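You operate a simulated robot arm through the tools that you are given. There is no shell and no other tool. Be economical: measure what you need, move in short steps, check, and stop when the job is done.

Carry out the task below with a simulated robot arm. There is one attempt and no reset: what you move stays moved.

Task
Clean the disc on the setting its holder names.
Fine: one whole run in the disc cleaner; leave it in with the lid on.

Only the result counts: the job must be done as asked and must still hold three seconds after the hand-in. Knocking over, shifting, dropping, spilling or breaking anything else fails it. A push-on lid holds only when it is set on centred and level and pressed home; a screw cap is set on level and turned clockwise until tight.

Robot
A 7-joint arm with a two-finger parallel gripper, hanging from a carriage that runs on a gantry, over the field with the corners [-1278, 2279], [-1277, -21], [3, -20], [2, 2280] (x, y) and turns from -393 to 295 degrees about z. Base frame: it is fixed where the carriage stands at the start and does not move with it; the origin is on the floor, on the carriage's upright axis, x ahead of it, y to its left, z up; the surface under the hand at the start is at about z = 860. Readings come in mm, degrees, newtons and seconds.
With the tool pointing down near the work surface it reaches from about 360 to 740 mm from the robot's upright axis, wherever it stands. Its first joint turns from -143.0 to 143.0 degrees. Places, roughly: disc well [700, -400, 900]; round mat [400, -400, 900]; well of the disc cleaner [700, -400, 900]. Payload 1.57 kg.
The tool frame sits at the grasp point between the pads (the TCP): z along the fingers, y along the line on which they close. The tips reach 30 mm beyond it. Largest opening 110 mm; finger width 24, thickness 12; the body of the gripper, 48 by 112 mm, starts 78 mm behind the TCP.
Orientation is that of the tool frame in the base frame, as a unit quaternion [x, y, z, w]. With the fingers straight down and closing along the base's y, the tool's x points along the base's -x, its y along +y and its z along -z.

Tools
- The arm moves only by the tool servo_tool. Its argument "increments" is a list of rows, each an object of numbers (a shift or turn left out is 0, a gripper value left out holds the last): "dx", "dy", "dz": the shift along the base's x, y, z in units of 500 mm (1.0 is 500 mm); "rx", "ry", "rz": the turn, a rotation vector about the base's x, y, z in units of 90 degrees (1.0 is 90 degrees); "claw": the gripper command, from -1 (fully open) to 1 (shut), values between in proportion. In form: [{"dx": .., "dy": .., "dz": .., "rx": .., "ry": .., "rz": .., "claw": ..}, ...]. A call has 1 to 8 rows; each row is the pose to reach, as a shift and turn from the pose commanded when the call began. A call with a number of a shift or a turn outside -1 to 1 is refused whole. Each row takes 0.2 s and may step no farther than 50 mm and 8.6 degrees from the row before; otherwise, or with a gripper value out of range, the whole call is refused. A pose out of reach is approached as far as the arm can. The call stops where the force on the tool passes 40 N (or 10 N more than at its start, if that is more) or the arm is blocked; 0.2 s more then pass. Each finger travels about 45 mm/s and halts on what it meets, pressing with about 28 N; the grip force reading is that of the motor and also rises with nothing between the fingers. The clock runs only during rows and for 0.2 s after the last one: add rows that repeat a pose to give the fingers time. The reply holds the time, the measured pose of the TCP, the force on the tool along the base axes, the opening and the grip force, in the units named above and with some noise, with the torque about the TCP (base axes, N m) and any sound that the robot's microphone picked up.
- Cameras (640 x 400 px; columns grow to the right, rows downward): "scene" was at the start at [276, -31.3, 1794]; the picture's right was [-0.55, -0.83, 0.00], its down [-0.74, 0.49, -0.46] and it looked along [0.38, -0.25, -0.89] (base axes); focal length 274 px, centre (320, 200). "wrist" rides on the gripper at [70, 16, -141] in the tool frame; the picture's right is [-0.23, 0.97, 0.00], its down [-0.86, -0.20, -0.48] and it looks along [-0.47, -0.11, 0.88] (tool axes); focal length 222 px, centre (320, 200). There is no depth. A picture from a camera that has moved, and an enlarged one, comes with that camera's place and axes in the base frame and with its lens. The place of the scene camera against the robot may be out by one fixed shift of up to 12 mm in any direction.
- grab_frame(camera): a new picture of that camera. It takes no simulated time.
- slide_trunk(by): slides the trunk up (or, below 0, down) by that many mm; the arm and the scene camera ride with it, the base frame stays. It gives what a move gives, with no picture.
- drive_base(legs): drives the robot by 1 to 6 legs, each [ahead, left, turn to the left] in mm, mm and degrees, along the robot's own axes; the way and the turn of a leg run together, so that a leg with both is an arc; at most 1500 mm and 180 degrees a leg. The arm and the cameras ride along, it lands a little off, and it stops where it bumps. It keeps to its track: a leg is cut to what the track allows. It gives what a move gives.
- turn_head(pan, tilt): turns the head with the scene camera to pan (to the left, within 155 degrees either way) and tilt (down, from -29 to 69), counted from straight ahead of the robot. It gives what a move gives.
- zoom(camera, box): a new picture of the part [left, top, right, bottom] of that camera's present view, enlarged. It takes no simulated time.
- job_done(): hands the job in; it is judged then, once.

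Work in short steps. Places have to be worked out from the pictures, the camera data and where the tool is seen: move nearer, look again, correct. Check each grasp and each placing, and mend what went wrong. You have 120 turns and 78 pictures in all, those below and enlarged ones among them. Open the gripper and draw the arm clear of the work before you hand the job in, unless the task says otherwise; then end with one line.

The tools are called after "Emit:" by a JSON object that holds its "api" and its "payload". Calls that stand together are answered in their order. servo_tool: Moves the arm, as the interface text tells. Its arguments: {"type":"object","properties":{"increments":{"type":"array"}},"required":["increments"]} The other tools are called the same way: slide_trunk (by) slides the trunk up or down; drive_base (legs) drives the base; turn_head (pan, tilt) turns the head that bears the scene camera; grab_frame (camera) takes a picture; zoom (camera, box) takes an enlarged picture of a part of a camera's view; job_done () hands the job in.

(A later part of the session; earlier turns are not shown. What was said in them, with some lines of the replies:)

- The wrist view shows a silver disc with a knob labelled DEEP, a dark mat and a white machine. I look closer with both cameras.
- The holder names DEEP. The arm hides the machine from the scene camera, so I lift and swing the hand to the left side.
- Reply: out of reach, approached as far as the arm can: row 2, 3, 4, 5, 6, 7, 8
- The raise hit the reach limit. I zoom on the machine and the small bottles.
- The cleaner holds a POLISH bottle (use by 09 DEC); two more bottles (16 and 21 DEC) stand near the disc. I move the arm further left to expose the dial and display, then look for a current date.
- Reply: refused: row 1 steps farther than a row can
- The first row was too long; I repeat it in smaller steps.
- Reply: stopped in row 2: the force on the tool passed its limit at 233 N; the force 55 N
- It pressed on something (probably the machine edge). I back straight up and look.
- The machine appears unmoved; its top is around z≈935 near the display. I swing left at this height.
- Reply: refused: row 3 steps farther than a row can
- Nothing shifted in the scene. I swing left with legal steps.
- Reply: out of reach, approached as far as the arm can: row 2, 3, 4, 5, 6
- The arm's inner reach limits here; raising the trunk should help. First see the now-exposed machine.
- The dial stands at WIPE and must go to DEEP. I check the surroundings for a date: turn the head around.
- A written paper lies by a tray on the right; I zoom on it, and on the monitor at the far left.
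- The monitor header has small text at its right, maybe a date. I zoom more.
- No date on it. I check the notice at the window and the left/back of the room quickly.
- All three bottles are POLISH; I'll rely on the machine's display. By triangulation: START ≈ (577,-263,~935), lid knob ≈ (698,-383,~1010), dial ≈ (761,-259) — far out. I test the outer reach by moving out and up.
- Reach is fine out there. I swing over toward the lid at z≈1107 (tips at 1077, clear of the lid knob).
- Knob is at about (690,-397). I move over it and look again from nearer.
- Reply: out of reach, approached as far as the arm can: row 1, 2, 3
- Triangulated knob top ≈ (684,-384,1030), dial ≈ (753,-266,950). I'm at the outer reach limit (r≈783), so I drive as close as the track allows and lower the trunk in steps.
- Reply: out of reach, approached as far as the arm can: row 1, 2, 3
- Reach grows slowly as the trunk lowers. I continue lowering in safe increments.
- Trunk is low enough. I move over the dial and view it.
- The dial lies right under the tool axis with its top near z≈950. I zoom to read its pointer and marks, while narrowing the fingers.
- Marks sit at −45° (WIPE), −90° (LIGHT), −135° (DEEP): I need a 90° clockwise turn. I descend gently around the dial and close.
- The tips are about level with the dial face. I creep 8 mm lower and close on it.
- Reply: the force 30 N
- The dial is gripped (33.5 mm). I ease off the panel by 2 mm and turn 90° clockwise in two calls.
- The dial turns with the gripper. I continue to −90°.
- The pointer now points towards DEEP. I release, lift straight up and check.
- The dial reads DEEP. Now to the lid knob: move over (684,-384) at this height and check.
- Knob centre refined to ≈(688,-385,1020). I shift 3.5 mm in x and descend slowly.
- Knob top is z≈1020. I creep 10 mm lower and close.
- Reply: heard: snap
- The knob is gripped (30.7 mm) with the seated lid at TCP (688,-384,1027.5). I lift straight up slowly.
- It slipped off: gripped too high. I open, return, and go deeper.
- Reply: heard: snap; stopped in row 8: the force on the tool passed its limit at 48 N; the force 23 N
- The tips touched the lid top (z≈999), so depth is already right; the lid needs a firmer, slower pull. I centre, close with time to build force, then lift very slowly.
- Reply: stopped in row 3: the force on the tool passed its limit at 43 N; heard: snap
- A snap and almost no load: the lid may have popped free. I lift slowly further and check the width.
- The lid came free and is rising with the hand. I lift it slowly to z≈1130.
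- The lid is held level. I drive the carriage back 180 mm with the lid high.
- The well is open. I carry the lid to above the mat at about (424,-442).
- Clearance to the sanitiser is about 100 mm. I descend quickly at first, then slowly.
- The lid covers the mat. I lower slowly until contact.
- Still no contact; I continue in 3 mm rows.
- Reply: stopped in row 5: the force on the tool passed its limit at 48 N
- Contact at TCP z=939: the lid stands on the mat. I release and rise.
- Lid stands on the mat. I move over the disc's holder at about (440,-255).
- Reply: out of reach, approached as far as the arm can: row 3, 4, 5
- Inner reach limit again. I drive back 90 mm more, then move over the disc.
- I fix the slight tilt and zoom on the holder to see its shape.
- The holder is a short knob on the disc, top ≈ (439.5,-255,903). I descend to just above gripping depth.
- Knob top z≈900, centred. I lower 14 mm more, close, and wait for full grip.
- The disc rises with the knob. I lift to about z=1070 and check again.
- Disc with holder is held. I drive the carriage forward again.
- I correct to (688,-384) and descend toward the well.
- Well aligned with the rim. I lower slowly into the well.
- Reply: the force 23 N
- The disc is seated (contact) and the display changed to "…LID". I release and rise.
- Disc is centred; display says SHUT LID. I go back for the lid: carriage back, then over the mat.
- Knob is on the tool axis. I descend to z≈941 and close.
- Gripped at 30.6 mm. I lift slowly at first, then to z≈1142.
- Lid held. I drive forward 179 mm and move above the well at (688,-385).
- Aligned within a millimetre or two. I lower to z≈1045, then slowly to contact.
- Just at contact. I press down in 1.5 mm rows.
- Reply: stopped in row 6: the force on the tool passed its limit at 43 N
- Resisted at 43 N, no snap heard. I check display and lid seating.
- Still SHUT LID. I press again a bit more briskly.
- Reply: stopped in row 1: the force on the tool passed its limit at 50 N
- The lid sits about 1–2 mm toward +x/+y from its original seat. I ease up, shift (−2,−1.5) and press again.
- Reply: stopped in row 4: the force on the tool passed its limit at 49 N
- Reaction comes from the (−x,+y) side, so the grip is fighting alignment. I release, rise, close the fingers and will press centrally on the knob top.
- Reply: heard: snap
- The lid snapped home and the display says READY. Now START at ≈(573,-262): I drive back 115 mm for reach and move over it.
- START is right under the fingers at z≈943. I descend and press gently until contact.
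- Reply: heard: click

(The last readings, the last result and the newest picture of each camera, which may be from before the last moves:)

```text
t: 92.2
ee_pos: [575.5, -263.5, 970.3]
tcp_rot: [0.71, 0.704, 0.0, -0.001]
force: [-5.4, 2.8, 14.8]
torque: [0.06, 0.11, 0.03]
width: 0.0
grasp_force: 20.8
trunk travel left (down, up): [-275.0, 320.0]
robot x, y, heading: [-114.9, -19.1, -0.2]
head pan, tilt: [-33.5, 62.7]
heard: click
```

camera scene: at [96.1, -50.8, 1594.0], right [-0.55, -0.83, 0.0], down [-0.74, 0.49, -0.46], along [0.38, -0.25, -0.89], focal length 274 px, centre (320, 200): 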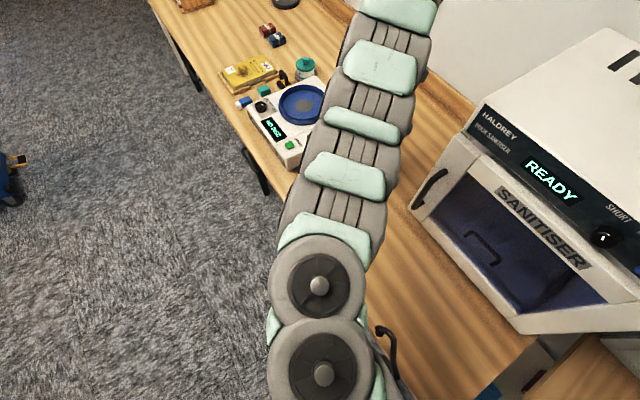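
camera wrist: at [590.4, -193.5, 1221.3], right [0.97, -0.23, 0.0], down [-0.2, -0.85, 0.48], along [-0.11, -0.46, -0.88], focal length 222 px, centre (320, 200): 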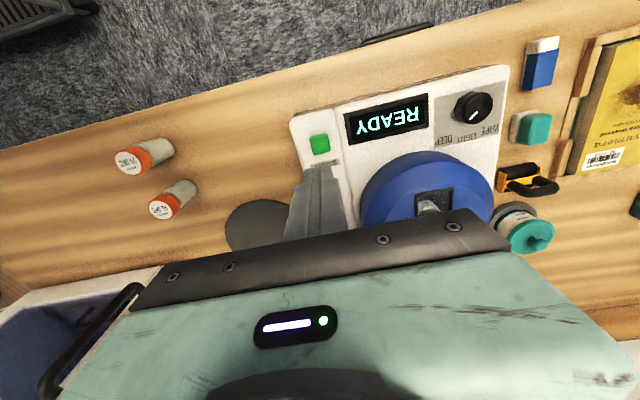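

A click. I lift off and read the display.

Emit:
{"api": "servo_tool", "payload": {"increments": [{"dz": 0.05}, {"dz": 0.14}, {"dz": 0.23}]}}

Emit:
{"api": "zoom", "payload": {"camera": "wrist", "box": [260, 60, 520, 222]}}

```text
t: 93.0
ee_pos: [573.4, -261.4, 1085.8]
tcp_rot: [0.71, 0.705, -0.001, -0.001]
force: [0.4, -0.2, 0.0]
torque: [-0.01, -0.01, 0.01]
width: 0.0
grasp_force: 21.5
trunk travel left (down, up): [-275.0, 320.0]
robot x, y, heading: [-117.0, -11.7, -0.2]
head pan, tilt: [-33.5, 62.7]
```

```text
2.46 times, centred on (390, 141) of wrist
camera zoom: at [590.3, -192.3, 1227.7], right [0.97, -0.23, 0.0], down [-0.21, -0.85, 0.48], along [-0.11, -0.46, -0.88], focal length 547 px, centre (148, 345)
```

zoom: 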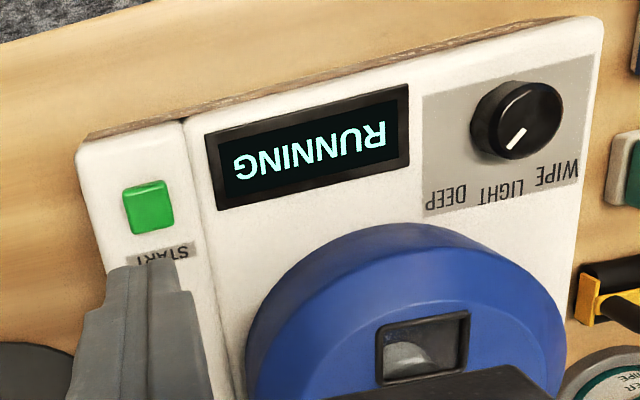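

RUNNING on DEEP. I open the gripper and wait.

Emit:
{"api": "servo_tool", "payload": {"increments": [{"claw": 0.3}, {"claw": 0.3}, {"claw": 0.3}, {"claw": 0.3}, {"claw": 0.3}, {"claw": 0.3}, {"claw": 0.3}, {"claw": 0.3}]}}

Emit:
{"api": "servo_tool", "payload": {"increments": [{"dx": 0}, {"dx": 0}, {"dx": 0}, {"dx": 0}, {"dx": 0}, {"dx": 0}, {"dx": 0}, {"dx": 0}]}}

Emit:
{"api": "servo_tool", "payload": {"increments": [{"dx": 0}, {"dx": 0}, {"dx": 0}, {"dx": 0}, {"dx": 0}, {"dx": 0}, {"dx": 0}, {"dx": 0}]}}

Emit:
{"api": "servo_tool", "payload": {"increments": [{"dx": 0}, {"dx": 0}, {"dx": 0}, {"dx": 0}, {"dx": 0}, {"dx": 0}, {"dx": 0}, {"dx": 0}]}}

Emit:
{"api": "zoom", "payload": {"camera": "wrist", "box": [260, 60, 520, 222]}}

```text
t: 94.8
ee_pos: [573.7, -262.2, 1086.3]
tcp_rot: [0.71, 0.704, 0.0, -0.001]
force: [-0.6, 0.4, -0.1]
torque: [0.0, -0.01, 0.0]
width: 38.3
grasp_force: 0.0
trunk travel left (down, up): [-275.0, 320.0]
robot x, y, heading: [-113.6, -18.8, -0.4]
head pan, tilt: [-33.5, 62.7]
```

```text
t: 96.6
ee_pos: [573.2, -261.8, 1085.4]
tcp_rot: [0.709, 0.705, 0.0, -0.001]
force: [0.3, 0.6, 0.9]
torque: [0.04, -0.02, 0.01]
width: 38.3
grasp_force: 0.0
trunk travel left (down, up): [-275.0, 320.0]
robot x, y, heading: [-111.8, -18.0, -0.3]
head pan, tilt: [-33.5, 62.7]
```

```text
t: 98.4
ee_pos: [573.5, -261.6, 1085.0]
tcp_rot: [0.709, 0.705, 0.0, 0.0]
force: [0.1, -0.7, 0.5]
torque: [0.02, 0.02, -0.01]
width: 38.5
grasp_force: 0.0
trunk travel left (down, up): [-275.0, 320.0]
robot x, y, heading: [-111.2, -18.5, -0.3]
head pan, tilt: [-33.5, 62.7]
```

```text
t: 100.2
ee_pos: [573.0, -261.0, 1085.3]
tcp_rot: [0.709, 0.705, 0.0, 0.0]
force: [-0.6, -0.4, 0.4]
torque: [0.01, 0.01, -0.03]
width: 38.5
grasp_force: 0.0
trunk travel left (down, up): [-275.0, 320.0]
robot x, y, heading: [-115.2, -17.0, -0.1]
head pan, tilt: [-33.5, 62.7]
```

```text
2.46 times, centred on (390, 141) of wrist
camera zoom: at [590.1, -192.3, 1226.8], right [0.97, -0.23, 0.0], down [-0.2, -0.85, 0.48], along [-0.11, -0.46, -0.88], focal length 547 px, centre (148, 345)
```

zoom: 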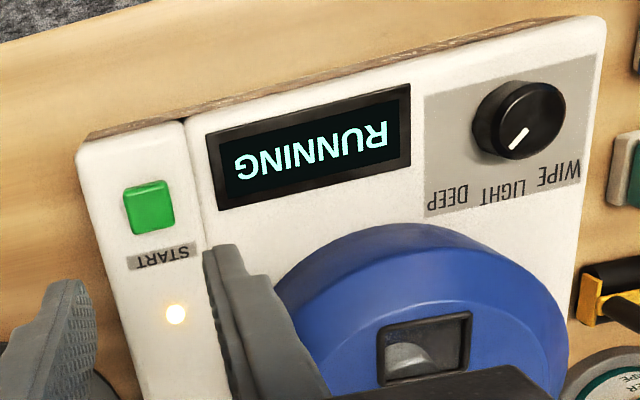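

Still running with the lamp lit. I keep waiting, listening for an end sound.

Emit:
{"api": "servo_tool", "payload": {"increments": [{"dx": 0}, {"dx": 0}, {"dx": 0}, {"dx": 0}, {"dx": 0}, {"dx": 0}, {"dx": 0}, {"dx": 0}]}}

Emit:
{"api": "servo_tool", "payload": {"increments": [{"dx": 0}, {"dx": 0}, {"dx": 0}, {"dx": 0}, {"dx": 0}, {"dx": 0}, {"dx": 0}, {"dx": 0}]}}

Emit:
{"api": "servo_tool", "payload": {"increments": [{"dx": 0}, {"dx": 0}, {"dx": 0}, {"dx": 0}, {"dx": 0}, {"dx": 0}, {"dx": 0}, {"dx": 0}]}}

Emit:
{"api": "servo_tool", "payload": {"increments": [{"dx": 0}, {"dx": 0}, {"dx": 0}, {"dx": 0}, {"dx": 0}, {"dx": 0}, {"dx": 0}, {"dx": 0}]}}

Emit:
{"api": "servo_tool", "payload": {"increments": [{"dx": 0}, {"dx": 0}, {"dx": 0}, {"dx": 0}, {"dx": 0}, {"dx": 0}, {"dx": 0}, {"dx": 0}]}}

Emit:
{"api": "servo_tool", "payload": {"increments": [{"dx": 0}, {"dx": 0}, {"dx": 0}, {"dx": 0}, {"dx": 0}, {"dx": 0}, {"dx": 0}, {"dx": 0}]}}

Emit:
{"api": "zoom", "payload": {"camera": "wrist", "box": [260, 60, 520, 222]}}

```text
t: 102.0
ee_pos: [574.1, -262.6, 1085.5]
tcp_rot: [0.709, 0.705, 0.001, -0.001]
force: [0.2, 0.5, -0.6]
torque: [-0.01, -0.02, 0.02]
width: 38.5
grasp_force: 0.2
trunk travel left (down, up): [-275.0, 320.0]
robot x, y, heading: [-116.6, -16.5, -0.2]
head pan, tilt: [-33.5, 62.7]
```

```text
t: 103.8
ee_pos: [574.4, -261.0, 1085.9]
tcp_rot: [0.709, 0.705, 0.0, -0.002]
force: [-0.6, 0.6, -0.6]
torque: [-0.02, -0.01, 0.0]
width: 38.3
grasp_force: 0.1
trunk travel left (down, up): [-275.0, 320.0]
robot x, y, heading: [-117.0, -21.1, -0.1]
head pan, tilt: [-33.5, 62.7]
```

```text
t: 105.6
ee_pos: [573.0, -262.3, 1086.0]
tcp_rot: [0.71, 0.705, -0.001, -0.002]
force: [-0.1, -0.1, -0.2]
torque: [0.01, 0.02, 0.03]
width: 38.5
grasp_force: 0.1
trunk travel left (down, up): [-275.0, 320.0]
robot x, y, heading: [-109.5, -22.6, -0.5]
head pan, tilt: [-33.5, 62.7]
```

```text
t: 107.4
ee_pos: [574.3, -261.5, 1084.6]
tcp_rot: [0.71, 0.705, 0.0, 0.0]
force: [-0.5, -0.7, 0.1]
torque: [0.0, -0.03, -0.01]
width: 38.4
grasp_force: 0.1
trunk travel left (down, up): [-275.0, 320.0]
robot x, y, heading: [-114.9, -15.3, -0.3]
head pan, tilt: [-33.5, 62.7]
```

```text
t: 109.2
ee_pos: [573.8, -263.1, 1085.3]
tcp_rot: [0.71, 0.704, 0.0, 0.0]
force: [0.0, 0.9, 0.6]
torque: [-0.01, 0.01, -0.01]
width: 38.6
grasp_force: 0.1
trunk travel left (down, up): [-275.0, 320.0]
robot x, y, heading: [-111.4, -22.6, -0.5]
head pan, tilt: [-33.5, 62.7]
```

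```text
t: 111.0
ee_pos: [573.2, -261.4, 1084.4]
tcp_rot: [0.71, 0.704, 0.001, -0.001]
force: [0.0, 0.2, -0.3]
torque: [-0.06, 0.02, 0.01]
width: 38.5
grasp_force: 0.0
trunk travel left (down, up): [-275.0, 320.0]
robot x, y, heading: [-115.3, -22.0, -0.2]
head pan, tilt: [-33.5, 62.7]
```

```text
2.46 times, centred on (390, 141) of wrist
camera zoom: at [590.1, -192.3, 1226.7], right [0.97, -0.23, 0.0], down [-0.2, -0.85, 0.48], along [-0.11, -0.46, -0.88], focal length 547 px, centre (148, 345)
```

zoom: 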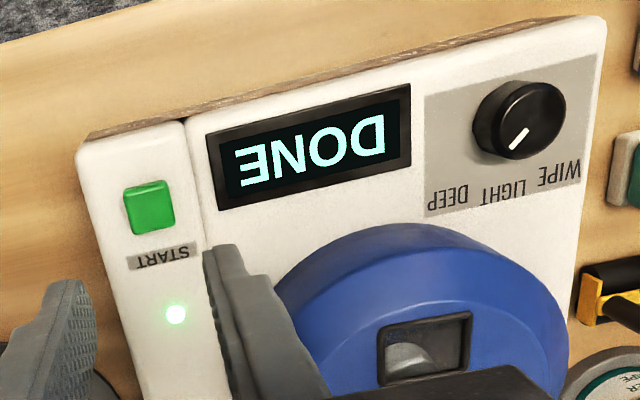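

DONE with a green lamp, dial on DEEP, lid on. I draw the arm clear and take a final look.

Emit:
{"api": "servo_tool", "payload": {"increments": [{"dy": 0.08, "claw": -0.5}, {"dy": 0.16, "dx": 0.04}, {"dy": 0.24, "dx": 0.08}, {"dy": 0.32, "dx": 0.12}]}}

Emit:
{"api": "grab_frame", "payload": {"camera": "scene"}}

```text
t: 112.0
ee_pos: [634.2, -101.8, 1085.3]
tcp_rot: [0.711, 0.704, 0.0, -0.001]
force: [-0.5, 0.4, 0.3]
torque: [0.05, -0.02, 0.01]
width: 82.4
grasp_force: 0.0
trunk travel left (down, up): [-275.0, 320.0]
robot x, y, heading: [-109.9, -23.2, -0.3]
head pan, tilt: [-33.5, 62.7]
```

```text
8 pictures are left
camera scene: at [162.9, -50.6, 1594.1], right [-0.55, -0.83, 0.0], down [-0.74, 0.49, -0.46], along [0.38, -0.25, -0.89], focal length 274 px, centre (320, 200)
```

scene: 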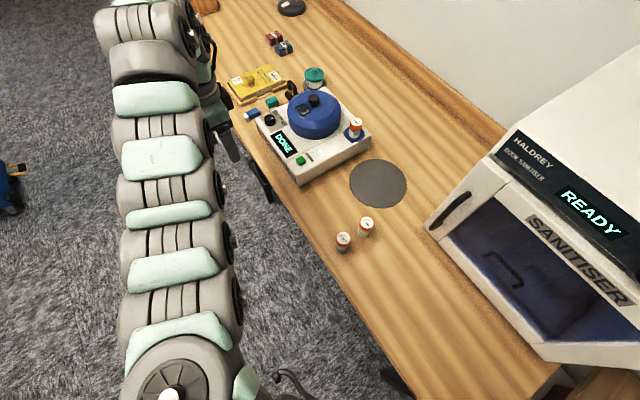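

The display reads DONE, the lid is on, nothing else has been disturbed and the arm is clear, so I hand in.

Emit:
{"api": "job_done", "payload": {}}

```text
The job is handed in.
```

The disc had one whole run in the cleaner on DEEP, the setting named on its holder. The display reads DONE, and the disc is still inside with the lid pressed home.
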